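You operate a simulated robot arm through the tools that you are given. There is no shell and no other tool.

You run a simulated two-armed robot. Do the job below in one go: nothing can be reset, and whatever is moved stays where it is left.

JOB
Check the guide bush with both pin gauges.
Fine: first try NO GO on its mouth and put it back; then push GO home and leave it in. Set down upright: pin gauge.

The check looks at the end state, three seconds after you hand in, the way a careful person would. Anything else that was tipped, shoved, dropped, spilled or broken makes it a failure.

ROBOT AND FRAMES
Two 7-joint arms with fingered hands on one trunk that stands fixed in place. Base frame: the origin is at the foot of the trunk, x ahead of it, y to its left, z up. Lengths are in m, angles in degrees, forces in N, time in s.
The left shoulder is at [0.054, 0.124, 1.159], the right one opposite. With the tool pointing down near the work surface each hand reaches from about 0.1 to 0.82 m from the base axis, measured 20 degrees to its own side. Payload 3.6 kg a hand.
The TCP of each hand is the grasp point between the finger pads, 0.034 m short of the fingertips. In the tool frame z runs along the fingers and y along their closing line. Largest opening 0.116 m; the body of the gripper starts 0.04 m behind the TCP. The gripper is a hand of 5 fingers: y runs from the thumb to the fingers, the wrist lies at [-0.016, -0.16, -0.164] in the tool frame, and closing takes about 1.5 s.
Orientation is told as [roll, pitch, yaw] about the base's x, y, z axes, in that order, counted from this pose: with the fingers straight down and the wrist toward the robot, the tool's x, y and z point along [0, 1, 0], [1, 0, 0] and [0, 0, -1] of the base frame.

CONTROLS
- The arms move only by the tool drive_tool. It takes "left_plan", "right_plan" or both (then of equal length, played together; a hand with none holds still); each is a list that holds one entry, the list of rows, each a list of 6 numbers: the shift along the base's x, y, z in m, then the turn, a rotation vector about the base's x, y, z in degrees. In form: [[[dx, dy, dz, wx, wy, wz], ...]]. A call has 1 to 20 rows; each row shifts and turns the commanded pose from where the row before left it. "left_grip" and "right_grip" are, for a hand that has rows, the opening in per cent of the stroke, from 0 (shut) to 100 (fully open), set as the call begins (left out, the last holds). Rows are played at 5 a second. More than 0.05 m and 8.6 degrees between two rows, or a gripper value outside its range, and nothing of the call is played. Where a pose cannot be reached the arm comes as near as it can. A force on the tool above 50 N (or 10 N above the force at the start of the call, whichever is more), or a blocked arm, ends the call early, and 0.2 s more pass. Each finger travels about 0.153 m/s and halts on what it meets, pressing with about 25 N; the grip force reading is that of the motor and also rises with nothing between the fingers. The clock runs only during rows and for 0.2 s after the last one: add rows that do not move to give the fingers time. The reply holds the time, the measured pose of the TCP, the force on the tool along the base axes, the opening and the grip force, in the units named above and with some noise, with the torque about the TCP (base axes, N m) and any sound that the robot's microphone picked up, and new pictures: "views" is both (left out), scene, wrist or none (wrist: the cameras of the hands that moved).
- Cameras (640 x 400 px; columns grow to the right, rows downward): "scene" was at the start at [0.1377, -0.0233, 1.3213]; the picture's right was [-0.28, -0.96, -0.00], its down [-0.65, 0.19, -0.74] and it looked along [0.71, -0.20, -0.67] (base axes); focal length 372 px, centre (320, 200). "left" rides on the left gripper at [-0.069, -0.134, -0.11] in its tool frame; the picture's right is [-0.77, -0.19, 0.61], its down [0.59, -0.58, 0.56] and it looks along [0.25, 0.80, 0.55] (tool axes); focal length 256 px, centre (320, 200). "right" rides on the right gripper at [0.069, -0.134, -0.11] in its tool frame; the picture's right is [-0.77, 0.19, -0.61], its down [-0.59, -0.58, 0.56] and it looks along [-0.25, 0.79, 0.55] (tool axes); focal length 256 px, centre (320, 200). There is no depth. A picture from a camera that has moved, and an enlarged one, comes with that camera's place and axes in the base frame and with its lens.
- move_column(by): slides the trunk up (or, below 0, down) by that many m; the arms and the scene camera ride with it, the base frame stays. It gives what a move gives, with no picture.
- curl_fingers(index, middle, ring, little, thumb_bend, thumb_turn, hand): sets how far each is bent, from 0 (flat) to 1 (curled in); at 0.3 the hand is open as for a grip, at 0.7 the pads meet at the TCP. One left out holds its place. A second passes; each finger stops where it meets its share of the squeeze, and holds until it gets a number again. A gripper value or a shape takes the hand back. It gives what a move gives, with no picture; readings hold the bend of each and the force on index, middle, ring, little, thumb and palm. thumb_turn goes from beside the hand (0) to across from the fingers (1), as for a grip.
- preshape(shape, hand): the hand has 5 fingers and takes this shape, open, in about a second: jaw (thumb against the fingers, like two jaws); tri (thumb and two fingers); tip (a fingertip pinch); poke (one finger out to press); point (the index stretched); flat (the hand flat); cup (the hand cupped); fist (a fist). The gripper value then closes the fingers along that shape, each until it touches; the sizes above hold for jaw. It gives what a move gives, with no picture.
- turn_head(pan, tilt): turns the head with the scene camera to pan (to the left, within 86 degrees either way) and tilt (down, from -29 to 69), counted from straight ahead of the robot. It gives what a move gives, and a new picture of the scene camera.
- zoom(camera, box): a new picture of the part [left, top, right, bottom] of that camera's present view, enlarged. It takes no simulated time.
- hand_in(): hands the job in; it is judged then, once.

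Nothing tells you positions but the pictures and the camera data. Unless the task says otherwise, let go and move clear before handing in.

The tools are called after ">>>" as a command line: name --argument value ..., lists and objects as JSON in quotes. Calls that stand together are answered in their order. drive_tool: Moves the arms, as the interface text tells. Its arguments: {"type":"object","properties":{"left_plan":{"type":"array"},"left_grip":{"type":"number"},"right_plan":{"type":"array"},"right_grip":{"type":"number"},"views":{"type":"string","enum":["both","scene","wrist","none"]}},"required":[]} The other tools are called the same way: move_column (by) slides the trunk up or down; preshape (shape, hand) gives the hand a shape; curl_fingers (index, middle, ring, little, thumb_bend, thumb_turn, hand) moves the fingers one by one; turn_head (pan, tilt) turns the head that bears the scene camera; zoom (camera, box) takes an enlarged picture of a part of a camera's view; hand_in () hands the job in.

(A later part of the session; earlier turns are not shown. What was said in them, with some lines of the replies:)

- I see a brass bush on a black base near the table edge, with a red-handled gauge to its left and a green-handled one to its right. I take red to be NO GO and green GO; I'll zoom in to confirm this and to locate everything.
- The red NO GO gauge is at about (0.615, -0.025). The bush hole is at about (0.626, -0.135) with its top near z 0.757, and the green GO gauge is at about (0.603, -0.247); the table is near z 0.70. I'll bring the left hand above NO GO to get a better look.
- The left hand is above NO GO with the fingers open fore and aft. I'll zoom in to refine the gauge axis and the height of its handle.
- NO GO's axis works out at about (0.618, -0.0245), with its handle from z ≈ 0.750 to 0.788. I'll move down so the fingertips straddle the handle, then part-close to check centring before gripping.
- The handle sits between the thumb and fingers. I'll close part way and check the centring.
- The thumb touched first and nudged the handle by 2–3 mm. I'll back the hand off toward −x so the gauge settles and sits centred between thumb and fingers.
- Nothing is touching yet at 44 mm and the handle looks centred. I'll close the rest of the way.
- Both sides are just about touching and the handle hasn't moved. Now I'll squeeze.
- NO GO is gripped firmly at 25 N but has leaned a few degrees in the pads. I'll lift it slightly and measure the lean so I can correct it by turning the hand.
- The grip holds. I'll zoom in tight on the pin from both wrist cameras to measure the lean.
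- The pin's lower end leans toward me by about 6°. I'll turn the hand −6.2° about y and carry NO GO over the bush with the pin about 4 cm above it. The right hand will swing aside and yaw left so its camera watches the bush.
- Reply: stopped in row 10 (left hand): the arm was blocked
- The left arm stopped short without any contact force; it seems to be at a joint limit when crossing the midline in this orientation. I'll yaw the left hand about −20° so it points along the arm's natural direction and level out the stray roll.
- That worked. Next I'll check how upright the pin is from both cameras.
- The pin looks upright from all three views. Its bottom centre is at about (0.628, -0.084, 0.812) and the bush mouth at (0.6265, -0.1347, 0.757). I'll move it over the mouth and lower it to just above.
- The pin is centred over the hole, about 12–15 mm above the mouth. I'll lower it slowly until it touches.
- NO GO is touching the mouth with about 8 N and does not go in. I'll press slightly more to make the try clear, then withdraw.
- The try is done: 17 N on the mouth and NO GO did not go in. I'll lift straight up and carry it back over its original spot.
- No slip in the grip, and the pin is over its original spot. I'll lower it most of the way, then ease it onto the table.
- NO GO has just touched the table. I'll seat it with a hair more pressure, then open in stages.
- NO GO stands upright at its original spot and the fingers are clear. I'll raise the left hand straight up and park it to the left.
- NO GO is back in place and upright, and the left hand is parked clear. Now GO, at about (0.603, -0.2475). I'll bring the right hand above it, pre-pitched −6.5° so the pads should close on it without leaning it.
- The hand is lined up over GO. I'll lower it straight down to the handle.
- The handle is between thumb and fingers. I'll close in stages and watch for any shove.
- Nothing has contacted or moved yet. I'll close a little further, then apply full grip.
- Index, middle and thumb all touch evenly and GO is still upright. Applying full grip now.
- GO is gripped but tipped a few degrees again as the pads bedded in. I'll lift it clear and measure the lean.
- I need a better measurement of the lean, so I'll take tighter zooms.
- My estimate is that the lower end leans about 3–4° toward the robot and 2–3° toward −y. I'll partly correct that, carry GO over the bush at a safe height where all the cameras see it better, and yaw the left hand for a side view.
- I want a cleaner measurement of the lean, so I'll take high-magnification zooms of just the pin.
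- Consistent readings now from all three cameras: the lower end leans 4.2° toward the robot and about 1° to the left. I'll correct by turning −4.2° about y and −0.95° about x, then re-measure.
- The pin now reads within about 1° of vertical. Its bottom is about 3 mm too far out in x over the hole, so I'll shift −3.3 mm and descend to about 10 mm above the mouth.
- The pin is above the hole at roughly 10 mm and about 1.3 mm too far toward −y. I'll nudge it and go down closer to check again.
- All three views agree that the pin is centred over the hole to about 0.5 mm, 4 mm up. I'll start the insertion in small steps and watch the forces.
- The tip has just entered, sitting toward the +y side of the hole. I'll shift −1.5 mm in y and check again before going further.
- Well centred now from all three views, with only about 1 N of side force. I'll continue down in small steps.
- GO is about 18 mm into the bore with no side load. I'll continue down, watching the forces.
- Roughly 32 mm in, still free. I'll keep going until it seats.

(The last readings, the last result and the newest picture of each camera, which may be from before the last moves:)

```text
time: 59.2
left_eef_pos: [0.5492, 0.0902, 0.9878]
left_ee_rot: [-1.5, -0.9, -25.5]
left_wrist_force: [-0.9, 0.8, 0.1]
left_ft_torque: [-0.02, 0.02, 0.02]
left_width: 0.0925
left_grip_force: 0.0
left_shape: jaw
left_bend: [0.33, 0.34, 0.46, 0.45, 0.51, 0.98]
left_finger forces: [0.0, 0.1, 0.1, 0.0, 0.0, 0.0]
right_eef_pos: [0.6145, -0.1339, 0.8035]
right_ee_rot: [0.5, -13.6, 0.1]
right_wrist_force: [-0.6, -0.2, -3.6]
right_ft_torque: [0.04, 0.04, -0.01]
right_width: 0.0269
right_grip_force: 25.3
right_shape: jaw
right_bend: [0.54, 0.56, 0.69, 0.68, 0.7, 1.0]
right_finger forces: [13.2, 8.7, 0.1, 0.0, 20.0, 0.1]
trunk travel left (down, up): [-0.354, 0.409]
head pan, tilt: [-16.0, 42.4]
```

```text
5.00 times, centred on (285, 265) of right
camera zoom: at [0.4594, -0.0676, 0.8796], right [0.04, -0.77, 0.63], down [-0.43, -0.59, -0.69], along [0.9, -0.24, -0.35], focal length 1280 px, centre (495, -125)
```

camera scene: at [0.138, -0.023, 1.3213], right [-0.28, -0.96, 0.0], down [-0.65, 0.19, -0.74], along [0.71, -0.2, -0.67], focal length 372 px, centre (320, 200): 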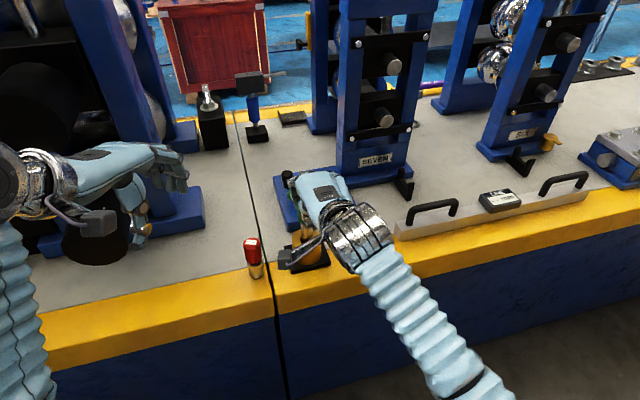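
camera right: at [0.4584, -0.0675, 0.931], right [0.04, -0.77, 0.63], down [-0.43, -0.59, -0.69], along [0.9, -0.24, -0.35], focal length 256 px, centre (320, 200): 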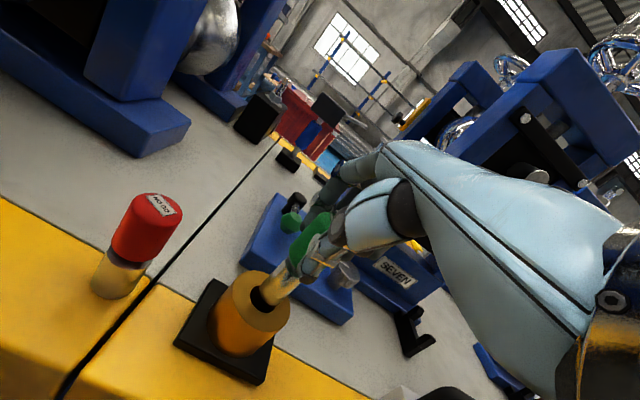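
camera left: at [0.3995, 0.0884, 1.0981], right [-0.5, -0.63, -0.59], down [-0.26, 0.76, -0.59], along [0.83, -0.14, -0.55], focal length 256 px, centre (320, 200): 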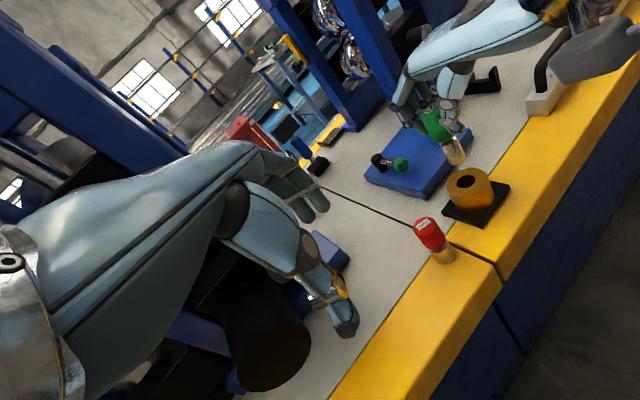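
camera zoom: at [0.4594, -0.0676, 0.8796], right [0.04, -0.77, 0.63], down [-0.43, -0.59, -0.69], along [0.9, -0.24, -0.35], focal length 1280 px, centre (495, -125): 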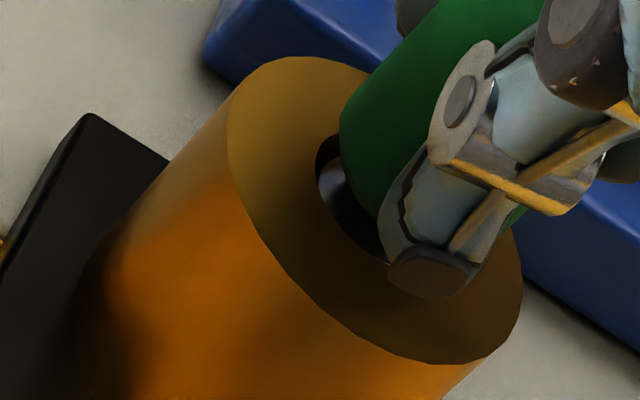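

>>> drive_tool --right_plan '[[[0, 0, -0.001, 0, 0, 0], [0, 0, -0.001, 0, 0, 0], [0, 0, -0.001, 0, 0, 0], [0, 0, 0, 0, 0, 0]]]' --right_grip 0 --views "none"

>>> zoom --camera "left" --box '[444, 150, 500, 206]'

>>> zoom --camera "right" --box '[250, 225, 320, 305]'

```text
time: 60.2
left_eef_pos: [0.5493, 0.0891, 0.9885]
left_ee_rot: [-1.5, -1.0, -25.6]
left_wrist_force: [0.0, 0.1, 0.7]
left_ft_torque: [-0.03, -0.03, 0.04]
left_width: 0.0929
left_grip_force: 0.1
left_shape: jaw
left_bend: [0.33, 0.34, 0.46, 0.45, 0.51, 0.98]
left_finger forces: [0.1, 0.0, 0.0, 0.0, 0.0, 0.0]
right_eef_pos: [0.6151, -0.1349, 0.8021]
right_ee_rot: [0.6, -13.8, 0.1]
right_wrist_force: [-0.6, -0.6, 3.8]
right_ft_torque: [-0.02, 0.06, 0.0]
right_width: 0.0268
right_grip_force: 25.0
right_shape: jaw
right_bend: [0.54, 0.56, 0.69, 0.68, 0.7, 1.0]
right_finger forces: [13.6, 9.2, 0.0, 0.0, 21.0, 0.1]
trunk travel left (down, up): [-0.354, 0.409]
head pan, tilt: [-16.0, 42.4]
```

```text
7.14 times, centred on (472, 178) of left
camera zoom: at [0.3989, 0.0886, 1.0984], right [-0.5, -0.63, -0.59], down [-0.26, 0.76, -0.59], along [0.83, -0.14, -0.55], focal length 1828 px, centre (-766, 357)
```

zoom: 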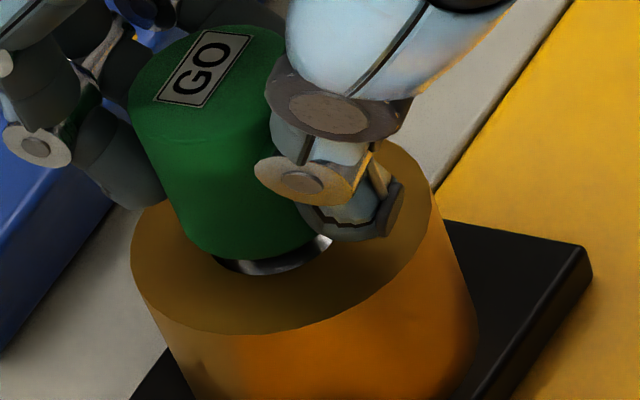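

```text
5.00 times, centred on (285, 265) of right
camera zoom: at [0.4594, -0.0676, 0.8774], right [0.04, -0.77, 0.63], down [-0.42, -0.58, -0.69], along [0.91, -0.24, -0.35], focal length 1280 px, centre (495, -125)
```

zoom: 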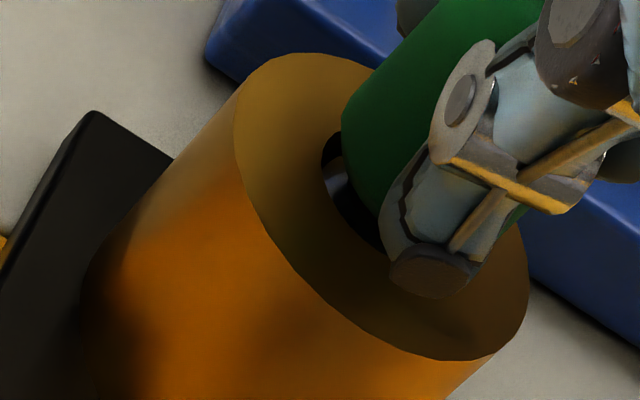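

Contact: Fz rose by about 7 N with the pin almost fully in. I'll press a bit more to confirm whether this is the bottom.

>>> drive_tool --right_plan '[[[0, 0, -0.001, 0, 0, 0], [0, 0, -0.0005, 0, 0, 0], [0, 0, 0, 0, 0, 0]]]' --right_grip 0 --views "none"

>>> zoom --camera "left" --box '[444, 150, 500, 206]'

>>> zoom --camera "scene" --box '[280, 210, 340, 270]'

```text
time: 61.0
left_eef_pos: [0.5494, 0.0902, 0.9885]
left_ee_rot: [-1.4, -1.0, -25.6]
left_wrist_force: [-0.8, -0.7, -0.2]
left_ft_torque: [-0.01, 0.02, 0.02]
left_width: 0.0924
left_grip_force: 0.0
left_shape: jaw
left_bend: [0.33, 0.34, 0.46, 0.45, 0.51, 0.98]
left_finger forces: [0.0, 0.1, 0.0, 0.0, 0.0, 0.1]
right_eef_pos: [0.6141, -0.1344, 0.8017]
right_ee_rot: [0.5, -13.9, 0.1]
right_wrist_force: [1.4, -1.0, 10.7]
right_ft_torque: [0.02, -0.14, -0.01]
right_width: 0.0269
right_grip_force: 25.0
right_shape: jaw
right_bend: [0.54, 0.56, 0.69, 0.68, 0.7, 1.0]
right_finger forces: [14.7, 10.1, 0.0, 0.0, 21.0, 0.0]
trunk travel left (down, up): [-0.354, 0.409]
head pan, tilt: [-16.0, 42.4]
```

```text
7.14 times, centred on (472, 178) of left
camera zoom: at [0.3986, 0.0887, 1.0985], right [-0.5, -0.63, -0.59], down [-0.26, 0.76, -0.59], along [0.83, -0.14, -0.55], focal length 1828 px, centre (-766, 357)
```

zoom: 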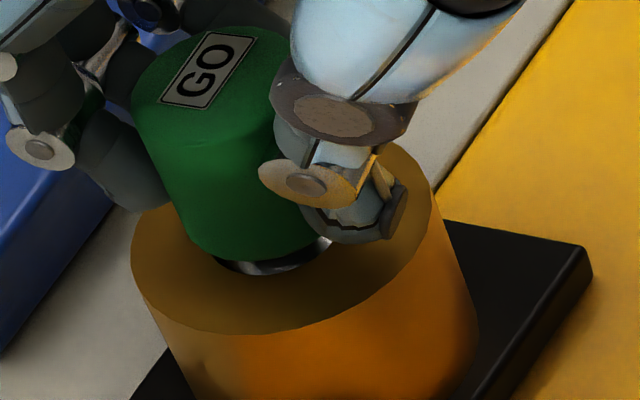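

```text
6.67 times, centred on (310, 240) of scene
camera zoom: at [0.1369, -0.0227, 1.3215], right [-0.28, -0.96, 0.0], down [-0.65, 0.19, -0.74], along [0.71, -0.2, -0.67], focal length 2483 px, centre (387, -67)
```

zoom: 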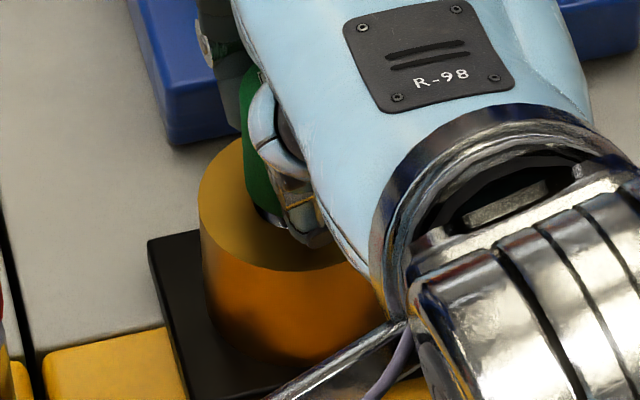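

It's stiff at this depth, so the pin looks bottomed or nearly so. I'll release in stages, look at how GO sits, and then press its top to make sure it is home.

>>> drive_tool --right_plan '[[[0, 0, 0.0005, 0, 0, 0], [0, 0, 0, 0, 0, 0], [0, 0, 0, 0, 0, 0]]]' --right_grip 34 --views "none"

>>> drive_tool --right_plan '[[[0, 0, 0, 0, 0, 0], [0, 0, 0, 0, 0, 0], [0, 0, 0, 0, 0, 0], [0, 0, 0, 0, 0, 0]]]' --right_grip 80 --views "none"

>>> zoom --camera "left" --box '[434, 140, 510, 216]'

>>> zoom --camera "right" --box '[240, 200, 340, 320]'

>>> zoom --camera "scene" --box '[280, 210, 340, 270]'

```text
time: 61.8
left_eef_pos: [0.5496, 0.0898, 0.9877]
left_ee_rot: [-1.5, -1.0, -25.5]
left_wrist_force: [0.8, -0.8, -0.6]
left_ft_torque: [-0.02, -0.02, 0.02]
left_width: 0.0928
left_grip_force: 0.0
left_shape: jaw
left_bend: [0.33, 0.34, 0.46, 0.45, 0.51, 0.98]
left_finger forces: [0.1, 0.0, 0.0, 0.0, 0.1, 0.0]
right_eef_pos: [0.6158, -0.1342, 0.7989]
right_ee_rot: [0.5, -13.5, 0.2]
right_wrist_force: [0.7, -0.1, -0.3]
right_ft_torque: [0.01, 0.01, 0.01]
right_width: 0.0391
right_grip_force: 0.1
right_shape: jaw
right_bend: [0.48, 0.52, 0.67, 0.65, 0.7, 1.0]
right_finger forces: [0.1, 0.2, 0.0, 0.0, 0.0, 0.0]
trunk travel left (down, up): [-0.354, 0.409]
head pan, tilt: [-16.0, 42.4]
```

```text
time: 62.8
left_eef_pos: [0.5491, 0.0891, 0.9881]
left_ee_rot: [-1.4, -0.8, -25.7]
left_wrist_force: [-1.0, -0.8, 0.2]
left_ft_torque: [-0.01, -0.01, 0.0]
left_width: 0.0922
left_grip_force: 0.0
left_shape: jaw
left_bend: [0.33, 0.34, 0.46, 0.45, 0.51, 0.98]
left_finger forces: [0.0, 0.0, 0.0, 0.0, 0.0, 0.0]
right_eef_pos: [0.6137, -0.1355, 0.7993]
right_ee_rot: [0.4, -13.6, 0.0]
right_wrist_force: [0.3, 0.7, -0.1]
right_ft_torque: [-0.01, -0.01, 0.0]
right_width: 0.0922
right_grip_force: 0.1
right_shape: jaw
right_bend: [0.33, 0.34, 0.46, 0.45, 0.51, 0.98]
right_finger forces: [0.1, 0.1, 0.0, 0.0, 0.1, 0.0]
trunk travel left (down, up): [-0.354, 0.409]
head pan, tilt: [-16.0, 42.4]
```

```text
5.26 times, centred on (472, 178) of left
camera zoom: at [0.3992, 0.0886, 1.0982], right [-0.5, -0.63, -0.59], down [-0.26, 0.76, -0.59], along [0.83, -0.14, -0.55], focal length 1347 px, centre (-480, 316)
```

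zoom: 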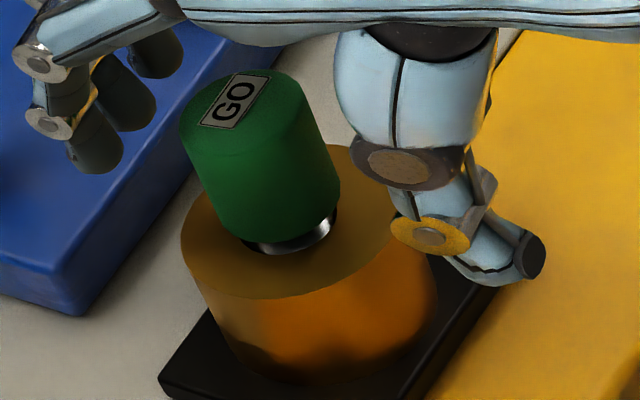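

```text
3.33 times, centred on (290, 260) of right
camera zoom: at [0.4587, -0.0673, 0.8762], right [0.04, -0.77, 0.63], down [-0.42, -0.59, -0.69], along [0.9, -0.24, -0.35], focal length 853 px, centre (420, 0)
```

zoom: 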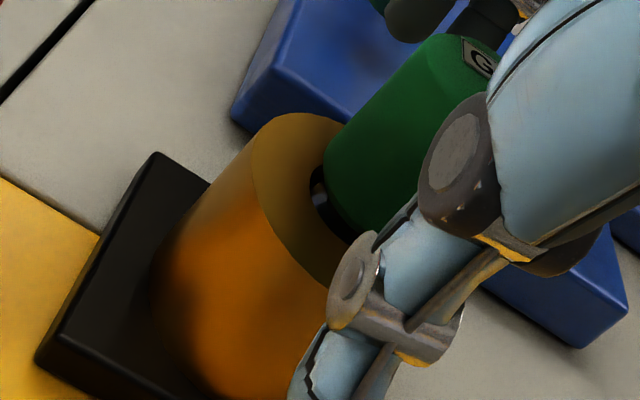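

```text
6.67 times, centred on (310, 240) of scene
camera zoom: at [0.1377, -0.0229, 1.3213], right [-0.28, -0.96, 0.0], down [-0.65, 0.19, -0.74], along [0.71, -0.2, -0.67], focal length 2483 px, centre (387, -67)
```

zoom: 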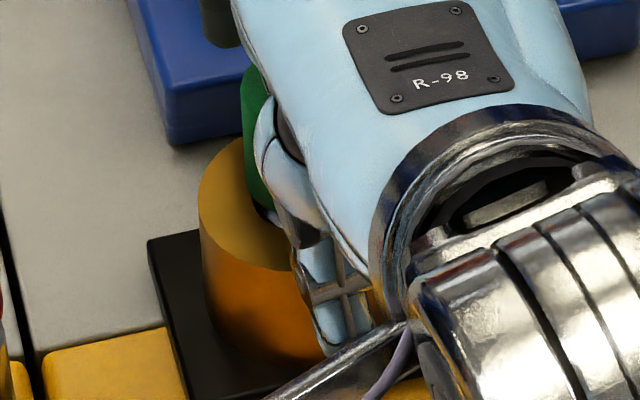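

GO stands in the bush. I'll raise the right hand straight up and clear, then check how far it has gone in.

>>> drive_tool --right_plan '[[[0, 0, 0.01, 0, 0, 0], [0, 0, 0.015, 0, 0, 0], [0, 0, 0.02, 0, 0, 0], [0, 0, 0.025, 0, 0, 0], [0, 0, 0.025, 0, 0, 0], [0, 0, 0.025, 0, 0, 0], [0, 0, 0.02, 0, 0, 0], [0, -0.02, 0, 0, 0, 0], [0, -0.03, 0, 0, 0, 0], [0, -0.03, 0, 0, 0, 0], [0, -0.03, 0, 0, 0, 0], [0, 0, 0, 0, 0, 0]]]' --right_grip 80

>>> zoom --camera "left" --box '[434, 140, 510, 216]'

>>> zoom --camera "scene" --box '[240, 210, 340, 290]'

```text
time: 65.4
left_eef_pos: [0.5496, 0.0896, 0.9872]
left_ee_rot: [-1.5, -1.0, -25.4]
left_wrist_force: [-0.8, 0.4, -0.9]
left_ft_torque: [0.0, 0.0, 0.01]
left_width: 0.0927
left_grip_force: 0.0
left_shape: jaw
left_bend: [0.33, 0.34, 0.46, 0.45, 0.51, 0.98]
left_finger forces: [0.0, 0.0, 0.0, 0.1, 0.1, 0.1]
right_eef_pos: [0.616, -0.2452, 0.9392]
right_ee_rot: [0.5, -13.7, 0.1]
right_wrist_force: [-0.3, -0.7, -0.1]
right_ft_torque: [-0.01, -0.02, 0.0]
right_width: 0.0925
right_grip_force: 0.1
right_shape: jaw
right_bend: [0.33, 0.34, 0.46, 0.45, 0.51, 0.98]
right_finger forces: [0.1, 0.0, 0.0, 0.0, 0.0, 0.1]
trunk travel left (down, up): [-0.354, 0.409]
head pan, tilt: [-16.0, 42.4]
camera scene: at [0.1377, -0.0228, 1.3213], right [-0.28, -0.96, 0.0], down [-0.65, 0.19, -0.74], along [0.71, -0.2, -0.67], focal length 372 px, centre (320, 200)
camera right: at [0.4606, -0.1775, 1.0161], right [0.04, -0.77, 0.63], down [-0.42, -0.59, -0.69], along [0.9, -0.24, -0.35], focal length 256 px, centre (320, 200)
```

scene: 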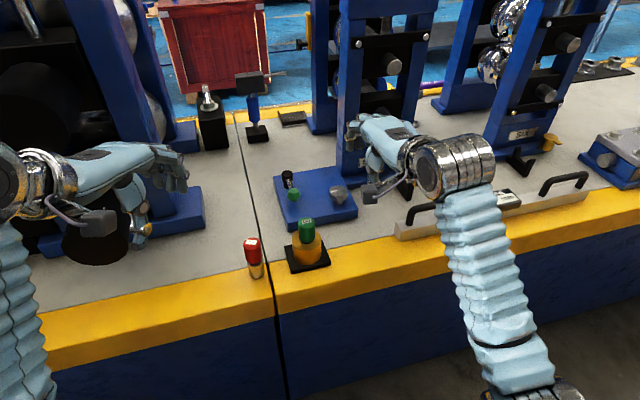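
right: 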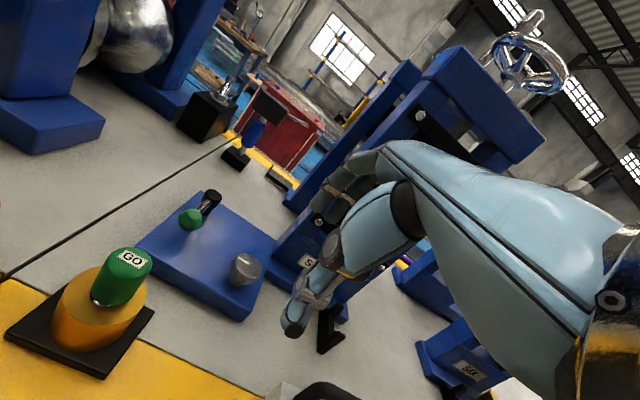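

```text
5.26 times, centred on (472, 178) of left
camera zoom: at [0.3992, 0.0887, 1.0982], right [-0.5, -0.63, -0.59], down [-0.26, 0.76, -0.59], along [0.83, -0.14, -0.55], focal length 1347 px, centre (-480, 316)
```

zoom: 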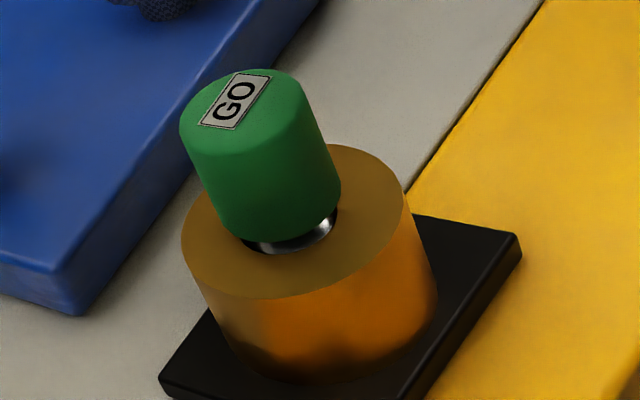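

```text
5.00 times, centred on (290, 250) of scene
camera zoom: at [0.1377, -0.0228, 1.3213], right [-0.28, -0.96, 0.0], down [-0.65, 0.19, -0.74], along [0.71, -0.2, -0.67], focal length 1862 px, centre (470, -50)
```

zoom: 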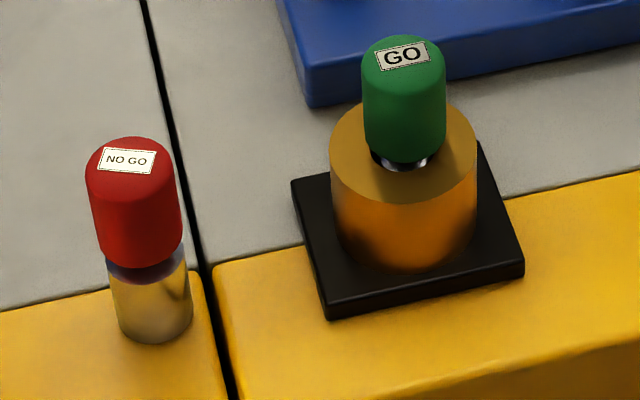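

GO is in with its top at about z ≈ 0.802, which matches the tip resting on the base plate. I'll look closely at the remaining gap.

>>> zoom --camera "left" --box '[450, 165, 495, 205]'

>>> zoom --camera "scene" --box '[290, 215, 335, 275]'

>>> zoom --camera "right" --box '[0, 230, 180, 390]'

```text
10.00 times, centred on (472, 185) of left
camera zoom: at [0.3992, 0.0887, 1.0982], right [-0.5, -0.63, -0.59], down [-0.26, 0.76, -0.59], along [0.83, -0.14, -0.55], focal length 2560 px, centre (-1205, 350)
```

zoom: 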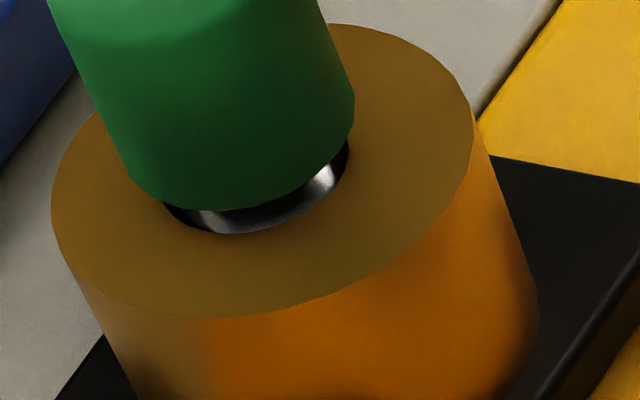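

```text
6.67 times, centred on (312, 245) of scene
camera zoom: at [0.1377, -0.0228, 1.3213], right [-0.28, -0.96, 0.0], down [-0.65, 0.19, -0.74], along [0.71, -0.2, -0.67], focal length 2483 px, centre (370, -100)
```

zoom: 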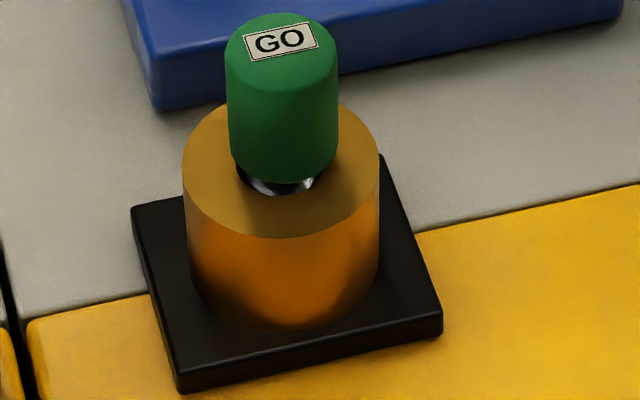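

```text
2.50 times, centred on (90, 310) of right
camera zoom: at [0.4606, -0.1775, 1.0161], right [0.04, -0.77, 0.63], down [-0.42, -0.59, -0.69], along [0.9, -0.24, -0.35], focal length 640 px, centre (895, -75)
```

zoom: 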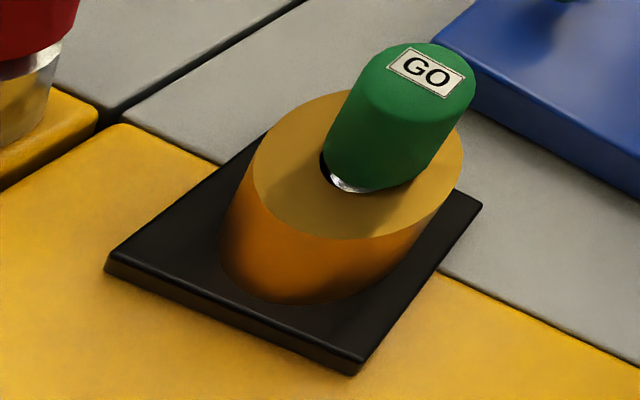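

GO stands upright in the bore, but I want to be sure it's fully home, so I'll press its top. I'll level the right hand, close the fingers, and look at where the tips are before moving over GO.

>>> drive_tool --right_plan '[[[0, 0, 0.005, 0, 3.4, 0], [0, 0, 0.005, 0, 3.4, 0], [0, 0, 0.005, 0, 3.4, 0], [0, 0, 0, -0.5, 3.4, 0], [0, 0, 0, 0, 0, 0], [0, 0, 0, 0, 0, 0], [0, 0, 0, 0, 0, 0]]]' --right_grip 0

>>> zoom --camera "right" --box '[230, 130, 430, 330]'

>>> zoom --camera "left" --box '[420, 20, 600, 180]'

```text
time: 67.0
left_eef_pos: [0.5489, 0.0897, 0.9873]
left_ee_rot: [-1.5, -1.0, -25.6]
left_wrist_force: [0.6, -0.2, 0.6]
left_ft_torque: [0.01, 0.02, 0.0]
left_width: 0.0924
left_grip_force: 0.1
left_shape: jaw
left_bend: [0.33, 0.34, 0.46, 0.45, 0.51, 0.98]
left_finger forces: [0.1, 0.1, 0.1, 0.1, 0.0, 0.0]
right_eef_pos: [0.6147, -0.2447, 0.9535]
right_ee_rot: [0.0, -0.1, 0.1]
right_wrist_force: [-0.5, 0.1, 0.2]
right_ft_torque: [-0.03, 0.0, 0.07]
right_width: 0.0027
right_grip_force: 0.0
right_shape: jaw
right_bend: [0.7, 0.7, 0.69, 0.73, 0.7, 1.0]
right_finger forces: [0.0, 0.1, 0.0, 0.1, 0.0, 0.0]
trunk travel left (down, up): [-0.354, 0.409]
head pan, tilt: [-16.0, 42.4]
camera scene: at [0.1377, -0.023, 1.3213], right [-0.28, -0.96, 0.0], down [-0.65, 0.19, -0.74], along [0.71, -0.2, -0.67], focal length 372 px, centre (320, 200)
camera right: at [0.4815, -0.1766, 1.0648], right [0.19, -0.77, 0.61], down [-0.58, -0.59, -0.57], along [0.8, -0.25, -0.55], focal length 256 px, centre (320, 200)
```

scene: 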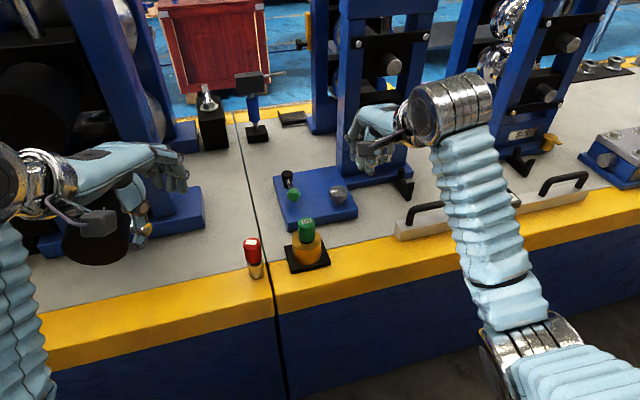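
right: 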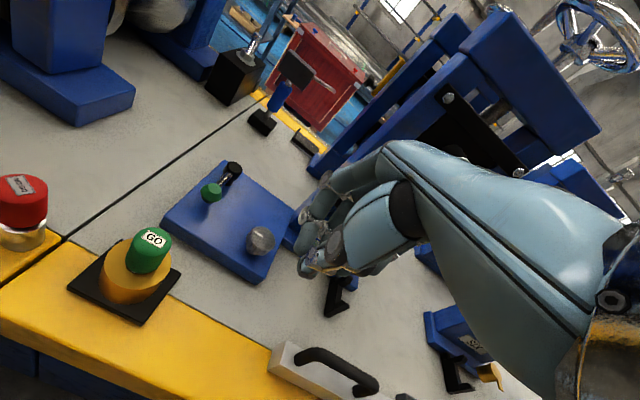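

```text
2.00 times, centred on (330, 230) of right
camera zoom: at [0.4815, -0.1766, 1.0648], right [0.19, -0.77, 0.61], down [-0.58, -0.59, -0.57], along [0.8, -0.25, -0.55], focal length 512 px, centre (300, 140)
```

zoom: 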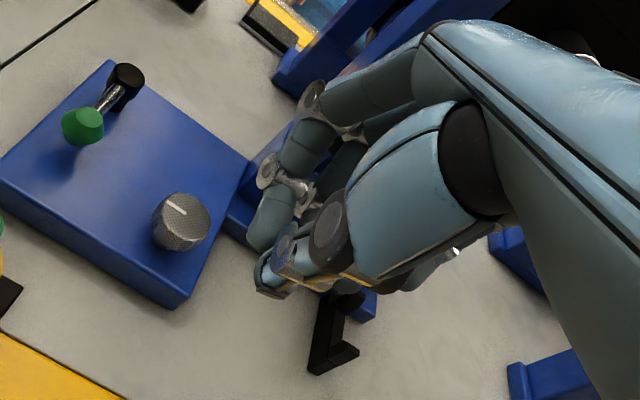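

```text
2.50 times, centred on (510, 100) of left
camera zoom: at [0.3993, 0.0885, 1.0982], right [-0.5, -0.63, -0.59], down [-0.26, 0.76, -0.59], along [0.83, -0.14, -0.55], focal length 640 px, centre (-155, 450)
```

zoom: 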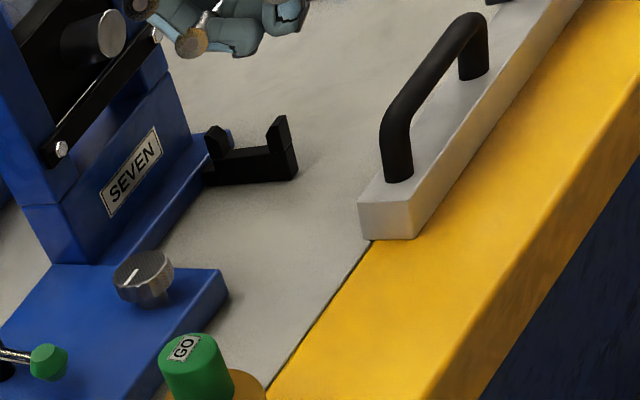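

The closed fingertips form a blunt pad. I'll move over GO and stop above it to check.

>>> drive_tool --right_plan '[[[0.0015, 0.0138, 0, 0, 0, 0], [0.0015, 0.0138, 0, 0, 0, 0], [0.0015, 0.0138, 0, 0, 0, 0], [0.0015, 0.0138, 0, 0, 0, 0], [0.0015, 0.0138, 0, 0, 0, 0], [0.0015, 0.0138, 0, 0, 0, 0], [0.0015, 0.0138, 0, 0, 0, 0], [0.0015, 0.0138, 0, 0, 0, 0], [0, 0, -0.02, 0, 0, 0], [0, 0, -0.02, 0, 0, 0], [0, 0, -0.02, 0, 0, 0], [0, 0, 0, 0, 0, 0]]]' --right_grip 0

>>> zoom --camera "left" --box '[400, 60, 540, 200]'

>>> zoom --camera "right" --box '[200, 170, 360, 330]'

>>> zoom --camera "scene" --box '[270, 170, 350, 260]'

```text
time: 69.6
left_eef_pos: [0.5486, 0.0882, 0.9872]
left_ee_rot: [-1.5, -0.9, -25.6]
left_wrist_force: [0.3, -0.1, 0.5]
left_ft_torque: [0.03, -0.02, -0.07]
left_width: 0.0926
left_grip_force: 0.0
left_shape: jaw
left_bend: [0.33, 0.34, 0.46, 0.45, 0.51, 0.98]
left_finger forces: [0.0, 0.0, 0.1, 0.0, 0.1, 0.0]
right_eef_pos: [0.6262, -0.1342, 0.8951]
right_ee_rot: [0.1, -0.1, 0.0]
right_wrist_force: [0.6, -0.2, -0.3]
right_ft_torque: [0.01, -0.01, -0.01]
right_width: 0.0028
right_grip_force: 0.1
right_shape: jaw
right_bend: [0.7, 0.7, 0.69, 0.73, 0.7, 1.0]
right_finger forces: [0.0, 0.0, 0.1, 0.0, 0.1, 0.0]
trunk travel left (down, up): [-0.354, 0.409]
head pan, tilt: [-16.0, 42.4]
camera scene: at [0.1377, -0.0229, 1.3213], right [-0.28, -0.96, 0.0], down [-0.65, 0.19, -0.74], along [0.71, -0.2, -0.67], focal length 372 px, centre (320, 200)
camera right: at [0.4926, -0.0657, 1.0049], right [0.19, -0.77, 0.61], down [-0.57, -0.59, -0.57], along [0.8, -0.25, -0.55], focal length 256 px, centre (320, 200)
```

scene: 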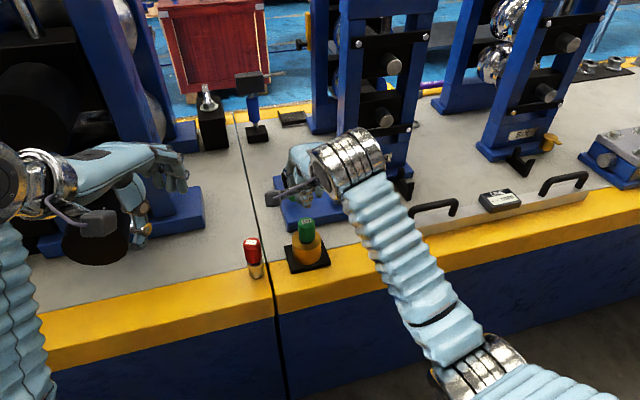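
right: 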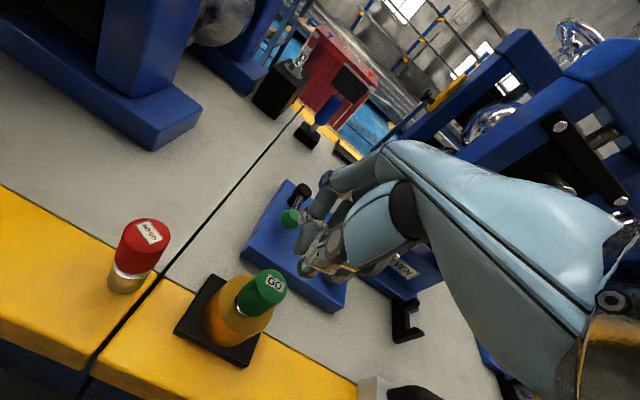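

```text
2.86 times, centred on (470, 130) of left
camera zoom: at [0.3992, 0.0885, 1.0982], right [-0.5, -0.63, -0.59], down [-0.26, 0.76, -0.59], along [0.83, -0.14, -0.55], focal length 731 px, centre (-109, 400)
```

zoom: 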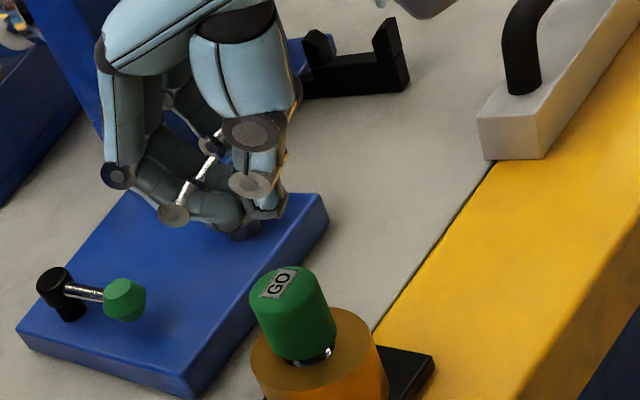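

```text
2.50 times, centred on (280, 250) of right
camera zoom: at [0.4926, -0.0657, 1.0049], right [0.19, -0.77, 0.61], down [-0.57, -0.59, -0.57], along [0.8, -0.25, -0.55], focal length 640 px, centre (420, 75)
```

zoom: 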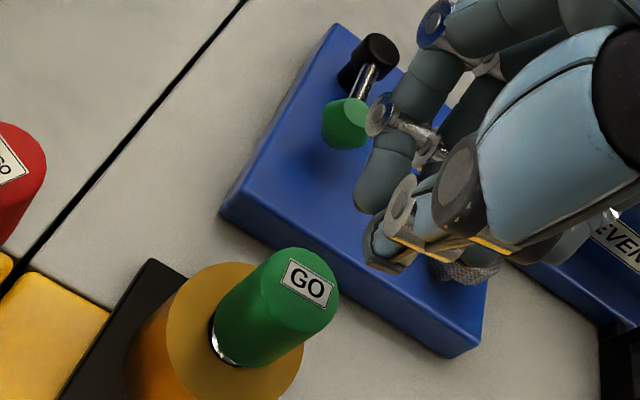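

```text
4.44 times, centred on (310, 215) of scene
camera zoom: at [0.1377, -0.0229, 1.3213], right [-0.28, -0.96, 0.0], down [-0.65, 0.19, -0.74], along [0.71, -0.2, -0.67], focal length 1655 px, centre (364, 133)
```

zoom: 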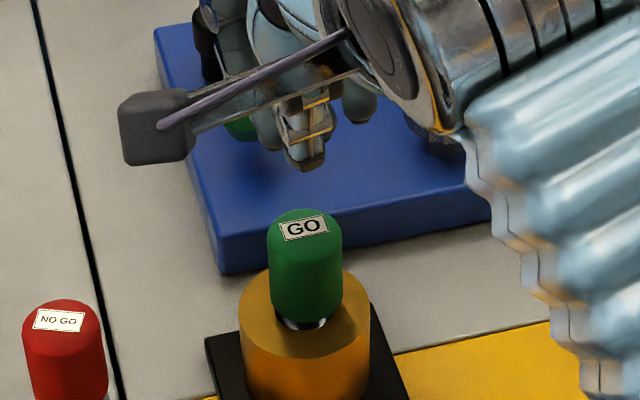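

The closed tips are directly over GO's top, about 6 cm up. I'll lower to just above it, then ease into contact.

>>> drive_tool --right_plan '[[[0, -0.001, -0.015, 0, 0, 0], [0, 0, -0.015, 0, 0, 0], [0, 0, -0.01, 0, 0, 0], [0, 0, -0.006, 0, 0, 0], [0, 0, 0, 0, 0, 0]]]' --right_grip 0 --views "none"

>>> zoom --camera "left" --box '[420, 90, 520, 200]'

>>> zoom --camera "right" --box '[220, 190, 360, 330]'

>>> zoom --camera "scene" --box '[270, 190, 350, 260]'

```text
time: 70.8
left_eef_pos: [0.5495, 0.0891, 0.9885]
left_ee_rot: [-1.4, -0.8, -25.5]
left_wrist_force: [0.7, -0.3, -0.3]
left_ft_torque: [-0.05, 0.02, 0.03]
left_width: 0.0926
left_grip_force: 0.0
left_shape: jaw
left_bend: [0.33, 0.34, 0.46, 0.45, 0.51, 0.98]
left_finger forces: [0.1, 0.1, 0.0, 0.0, 0.0, 0.0]
right_eef_pos: [0.6257, -0.135, 0.8488]
right_ee_rot: [0.0, -0.1, 0.1]
right_wrist_force: [-0.5, -0.8, -0.1]
right_ft_torque: [0.01, -0.01, -0.03]
right_width: 0.0
right_grip_force: 0.0
right_shape: jaw
right_bend: [0.7, 0.7, 0.69, 0.73, 0.7, 1.0]
right_finger forces: [0.0, 0.1, 0.0, 0.0, 0.0, 0.0]
trunk travel left (down, up): [-0.354, 0.409]
head pan, tilt: [-16.0, 42.4]
```

```text
3.64 times, centred on (470, 145) of left
camera zoom: at [0.3992, 0.0886, 1.0982], right [-0.5, -0.63, -0.59], down [-0.26, 0.76, -0.59], along [0.83, -0.14, -0.55], focal length 931 px, centre (-226, 400)
```

zoom: 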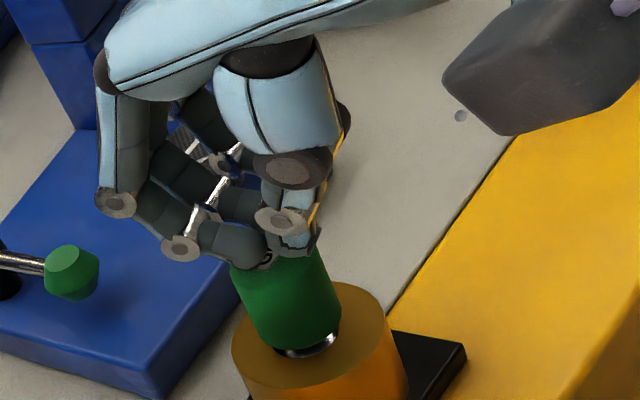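

```text
2.86 times, centred on (290, 260) of right
camera zoom: at [0.4923, -0.0667, 0.9577], right [0.19, -0.77, 0.61], down [-0.58, -0.59, -0.57], along [0.8, -0.25, -0.55], focal length 731 px, centre (406, 29)
```

zoom: 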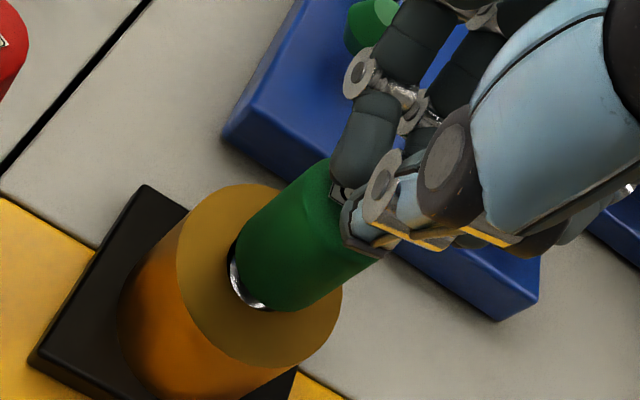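

```text
5.71 times, centred on (310, 225) of scene
camera zoom: at [0.1377, -0.0229, 1.3213], right [-0.28, -0.96, 0.0], down [-0.65, 0.19, -0.74], along [0.71, -0.2, -0.67], focal length 2128 px, centre (377, 57)
```

zoom: 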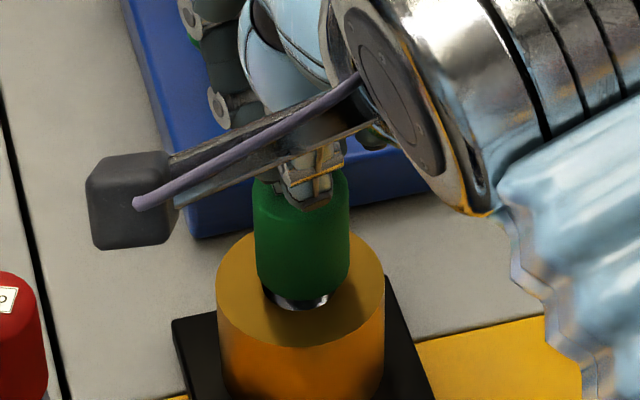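

>>> drive_tool --right_plan '[[[0, 0, -0.002, 0, 0, 0], [0, 0, -0.002, 0, 0, 0], [0, 0, -0.002, 0, 0, 0], [0, 0, 0, 0, 0, 0]]]' --right_grip 0 --views "none"

>>> drive_tool --right_plan '[[[0, 0, -0.002, 0, 0, 0], [0, 0, -0.001, 0, 0, 0], [0, 0, 0, 0, 0, 0]]]' --right_grip 0 --views "none"

```text
time: 71.8
left_eef_pos: [0.5506, 0.0898, 0.9882]
left_ee_rot: [-1.5, -0.9, -25.6]
left_wrist_force: [-0.2, -0.7, 0.5]
left_ft_torque: [-0.02, -0.02, 0.01]
left_width: 0.0924
left_grip_force: 0.1
left_shape: jaw
left_bend: [0.33, 0.34, 0.46, 0.45, 0.51, 0.98]
left_finger forces: [0.0, 0.0, 0.1, 0.0, 0.1, 0.1]
right_eef_pos: [0.6268, -0.1354, 0.8416]
right_ee_rot: [0.1, -0.2, 0.1]
right_wrist_force: [-0.2, 0.1, 0.9]
right_ft_torque: [0.0, 0.01, -0.03]
right_width: 0.0
right_grip_force: 0.1
right_shape: jaw
right_bend: [0.7, 0.7, 0.69, 0.73, 0.7, 1.0]
right_finger forces: [0.3, 0.0, 0.0, 0.0, 0.0, 0.0]
trunk travel left (down, up): [-0.354, 0.409]
head pan, tilt: [-16.0, 42.4]
```

```text
time: 72.6
left_eef_pos: [0.5484, 0.0896, 0.988]
left_ee_rot: [-1.5, -1.1, -25.6]
left_wrist_force: [0.3, 0.2, 0.6]
left_ft_torque: [0.0, -0.01, -0.02]
left_width: 0.0925
left_grip_force: 0.0
left_shape: jaw
left_bend: [0.33, 0.34, 0.46, 0.45, 0.51, 0.98]
left_finger forces: [0.0, 0.0, 0.1, 0.1, 0.0, 0.0]
right_eef_pos: [0.6251, -0.1347, 0.8399]
right_ee_rot: [0.1, -0.2, 0.2]
right_wrist_force: [-5.3, 1.9, 7.5]
right_ft_torque: [0.03, 0.28, -0.06]
right_width: 0.0
right_grip_force: 25.1
right_shape: jaw
right_bend: [0.7, 0.7, 0.69, 0.73, 0.7, 1.0]
right_finger forces: [0.0, 0.0, 0.0, 0.0, 18.8, 0.0]
trunk travel left (down, up): [-0.354, 0.409]
head pan, tilt: [-16.0, 42.4]
```

>>> drive_tool --right_plan '[[[0, 0, -0.001, 0, 0, 0], [0, 0, 0, 0, 0, 0]]]' --right_grip 0 --views "none"

>>> zoom --camera "left" --box '[430, 100, 520, 210]'

>>> zoom --camera "scene" --box '[280, 200, 340, 270]'

```text
time: 73.2
left_eef_pos: [0.5479, 0.0887, 0.9896]
left_ee_rot: [-1.6, -1.0, -25.7]
left_wrist_force: [-0.4, 0.0, 0.8]
left_ft_torque: [0.0, 0.04, 0.02]
left_width: 0.0926
left_grip_force: 0.0
left_shape: jaw
left_bend: [0.33, 0.34, 0.46, 0.45, 0.51, 0.98]
left_finger forces: [0.0, 0.0, 0.0, 0.1, 0.0, 0.1]
right_eef_pos: [0.6258, -0.1338, 0.8403]
right_ee_rot: [0.0, -0.2, 0.1]
right_wrist_force: [-5.2, 1.6, 12.2]
right_ft_torque: [0.04, 0.28, -0.03]
right_width: 0.0
right_grip_force: 25.7
right_shape: jaw
right_bend: [0.7, 0.7, 0.69, 0.73, 0.7, 1.0]
right_finger forces: [0.1, 0.0, 0.0, 0.0, 0.0, 0.1]
trunk travel left (down, up): [-0.354, 0.409]
head pan, tilt: [-16.0, 42.4]
```

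```text
3.64 times, centred on (475, 155) of left
camera zoom: at [0.3977, 0.0889, 1.0988], right [-0.5, -0.63, -0.59], down [-0.26, 0.76, -0.59], along [0.83, -0.14, -0.55], focal length 931 px, centre (-244, 364)
```

zoom: 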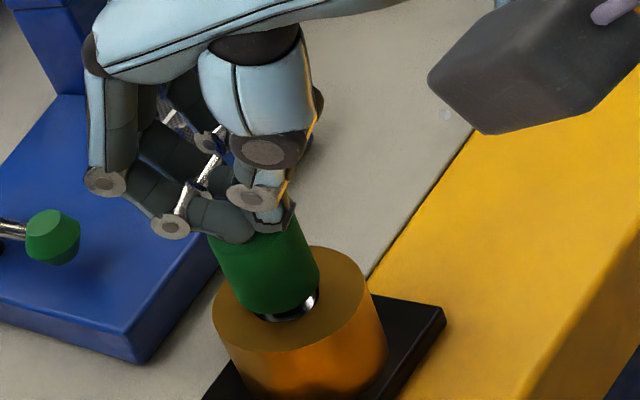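

```text
5.71 times, centred on (310, 235) of scene
camera zoom: at [0.1358, -0.0225, 1.3216], right [-0.28, -0.96, 0.0], down [-0.65, 0.19, -0.74], along [0.71, -0.2, -0.67], focal length 2128 px, centre (377, 0)
```

zoom: 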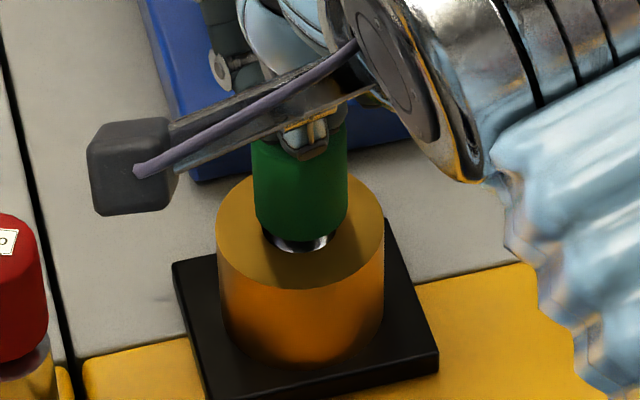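

Firm stop at 12 N on top and GO doesn't sink any further, so it's home. I'll lift straight up and withdraw both hands clear.

>>> drive_tool --right_plan '[[[0, 0, 0.003, 0, 0, 0], [0, 0, 0.01, 0, 0, 0], [0, 0, 0.02, 0, 0, 0], [0, 0, 0.025, 0, 0, 0], [0, 0, 0.025, 0, 0, 0], [0, 0, 0.025, 0, 0, 0], [0, -0.02, 0.02, 0, 0, 0], [-0.01, -0.03, 0.01, 0, 0, 0], [-0.02, -0.03, 0.01, 0, 0, 0], [-0.02, -0.03, 0.01, 0, 0, 0], [-0.02, -0.03, 0.01, 0, 0, 0], [-0.02, -0.03, 0, 0, 0, 0], [0, 0, 0, 0, 0, 0]]]' --right_grip 0

>>> zoom --camera "left" --box '[395, 130, 525, 280]'

>>> zoom --camera "scene" --box '[230, 200, 350, 300]'

>>> zoom --camera "right" --box '[0, 120, 260, 340]'

```text
time: 76.0
left_eef_pos: [0.5496, 0.0897, 0.9869]
left_ee_rot: [-1.5, -0.8, -25.5]
left_wrist_force: [-0.3, 0.6, -0.5]
left_ft_torque: [-0.01, -0.01, 0.0]
left_width: 0.0926
left_grip_force: 0.1
left_shape: jaw
left_bend: [0.33, 0.34, 0.46, 0.45, 0.51, 0.98]
left_finger forces: [0.1, 0.0, 0.1, 0.0, 0.0, 0.0]
right_eef_pos: [0.5381, -0.3055, 1.0075]
right_ee_rot: [0.0, -0.1, 0.2]
right_wrist_force: [-0.8, 0.9, -0.8]
right_ft_torque: [-0.01, -0.01, -0.01]
right_width: 0.0
right_grip_force: 24.7
right_shape: jaw
right_bend: [0.7, 0.7, 0.69, 0.73, 0.7, 1.0]
right_finger forces: [0.0, 0.1, 0.0, 0.1, 0.0, 0.0]
trunk travel left (down, up): [-0.354, 0.409]
head pan, tilt: [-16.0, 42.4]
camera scene: at [0.1379, -0.0227, 1.3213], right [-0.28, -0.96, 0.0], down [-0.65, 0.19, -0.74], along [0.71, -0.2, -0.67], focal length 372 px, centre (320, 200)
camera right: at [0.4038, -0.2374, 1.1175], right [0.19, -0.77, 0.61], down [-0.57, -0.59, -0.57], along [0.8, -0.24, -0.55], focal length 256 px, centre (320, 200)
```

scene: 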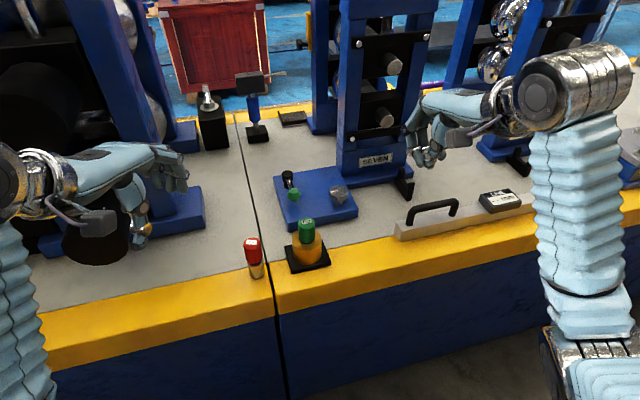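
right: 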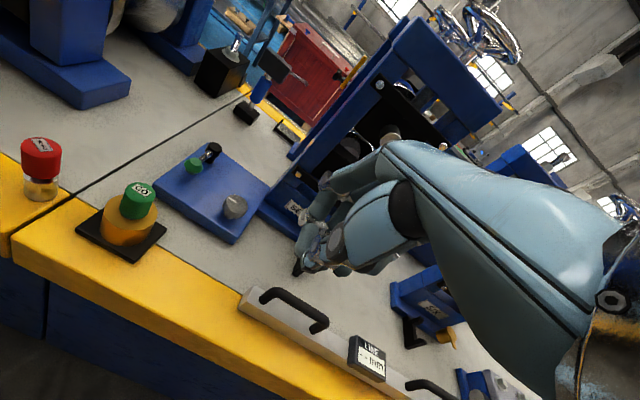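

```text
2.67 times, centred on (460, 205) of left
camera zoom: at [0.3993, 0.0889, 1.0981], right [-0.5, -0.63, -0.59], down [-0.26, 0.76, -0.59], along [0.83, -0.14, -0.55], focal length 683 px, centre (-53, 187)
```

zoom: 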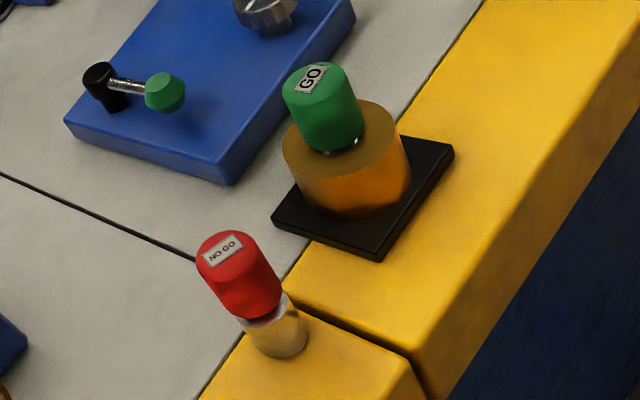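

```text
4.00 times, centred on (290, 250) of scene
camera zoom: at [0.1379, -0.0227, 1.3213], right [-0.28, -0.96, 0.0], down [-0.65, 0.19, -0.74], along [0.71, -0.2, -0.67], focal length 1490 px, centre (440, 0)
```

zoom: 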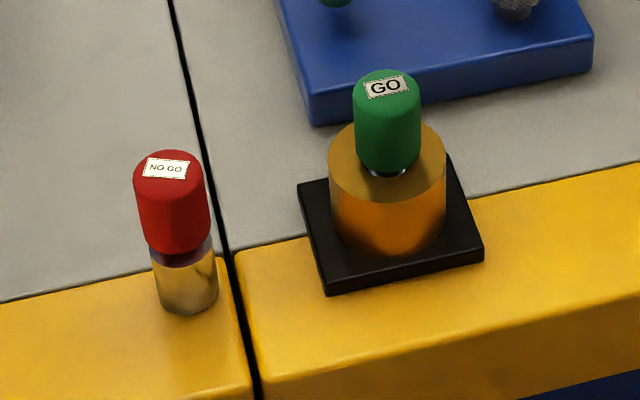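

```text
1.82 times, centred on (130, 230) of right
camera zoom: at [0.4038, -0.2374, 1.1175], right [0.19, -0.77, 0.61], down [-0.57, -0.59, -0.57], along [0.8, -0.24, -0.55], focal length 465 px, centre (666, 146)
```

zoom: 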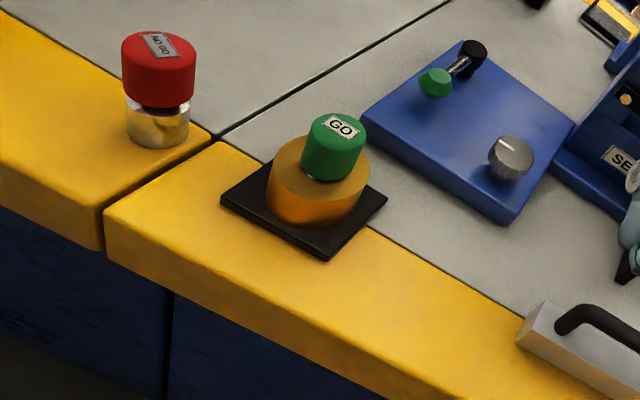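

I handed in the job after a last look. NO GO stands upright within about 3 mm of where it started. GO is upright in the bush, the bush has not moved, and both hands are clear.

>>> hand_in

```text
The job is handed in.
```

Both gauges have been used on the bush and the job is handed in; I haven't seen the check's verdict.

- **NO GO:** I pressed it on the bush mouth with about 17 N and it did not enter. It is back on the table, standing upright, about 3 mm from where it started.
- **GO:** It went in freely and I left it in the bush, upright. It came to a firm stop, and about 12 N on its top did not move it further. A gap of about 5 mm remains between its handle and the bush top. I take that to mean the tip is resting on the base plate.

The bush did not shift, nothing else appeared to have been touched, and both hands are empty and clear.
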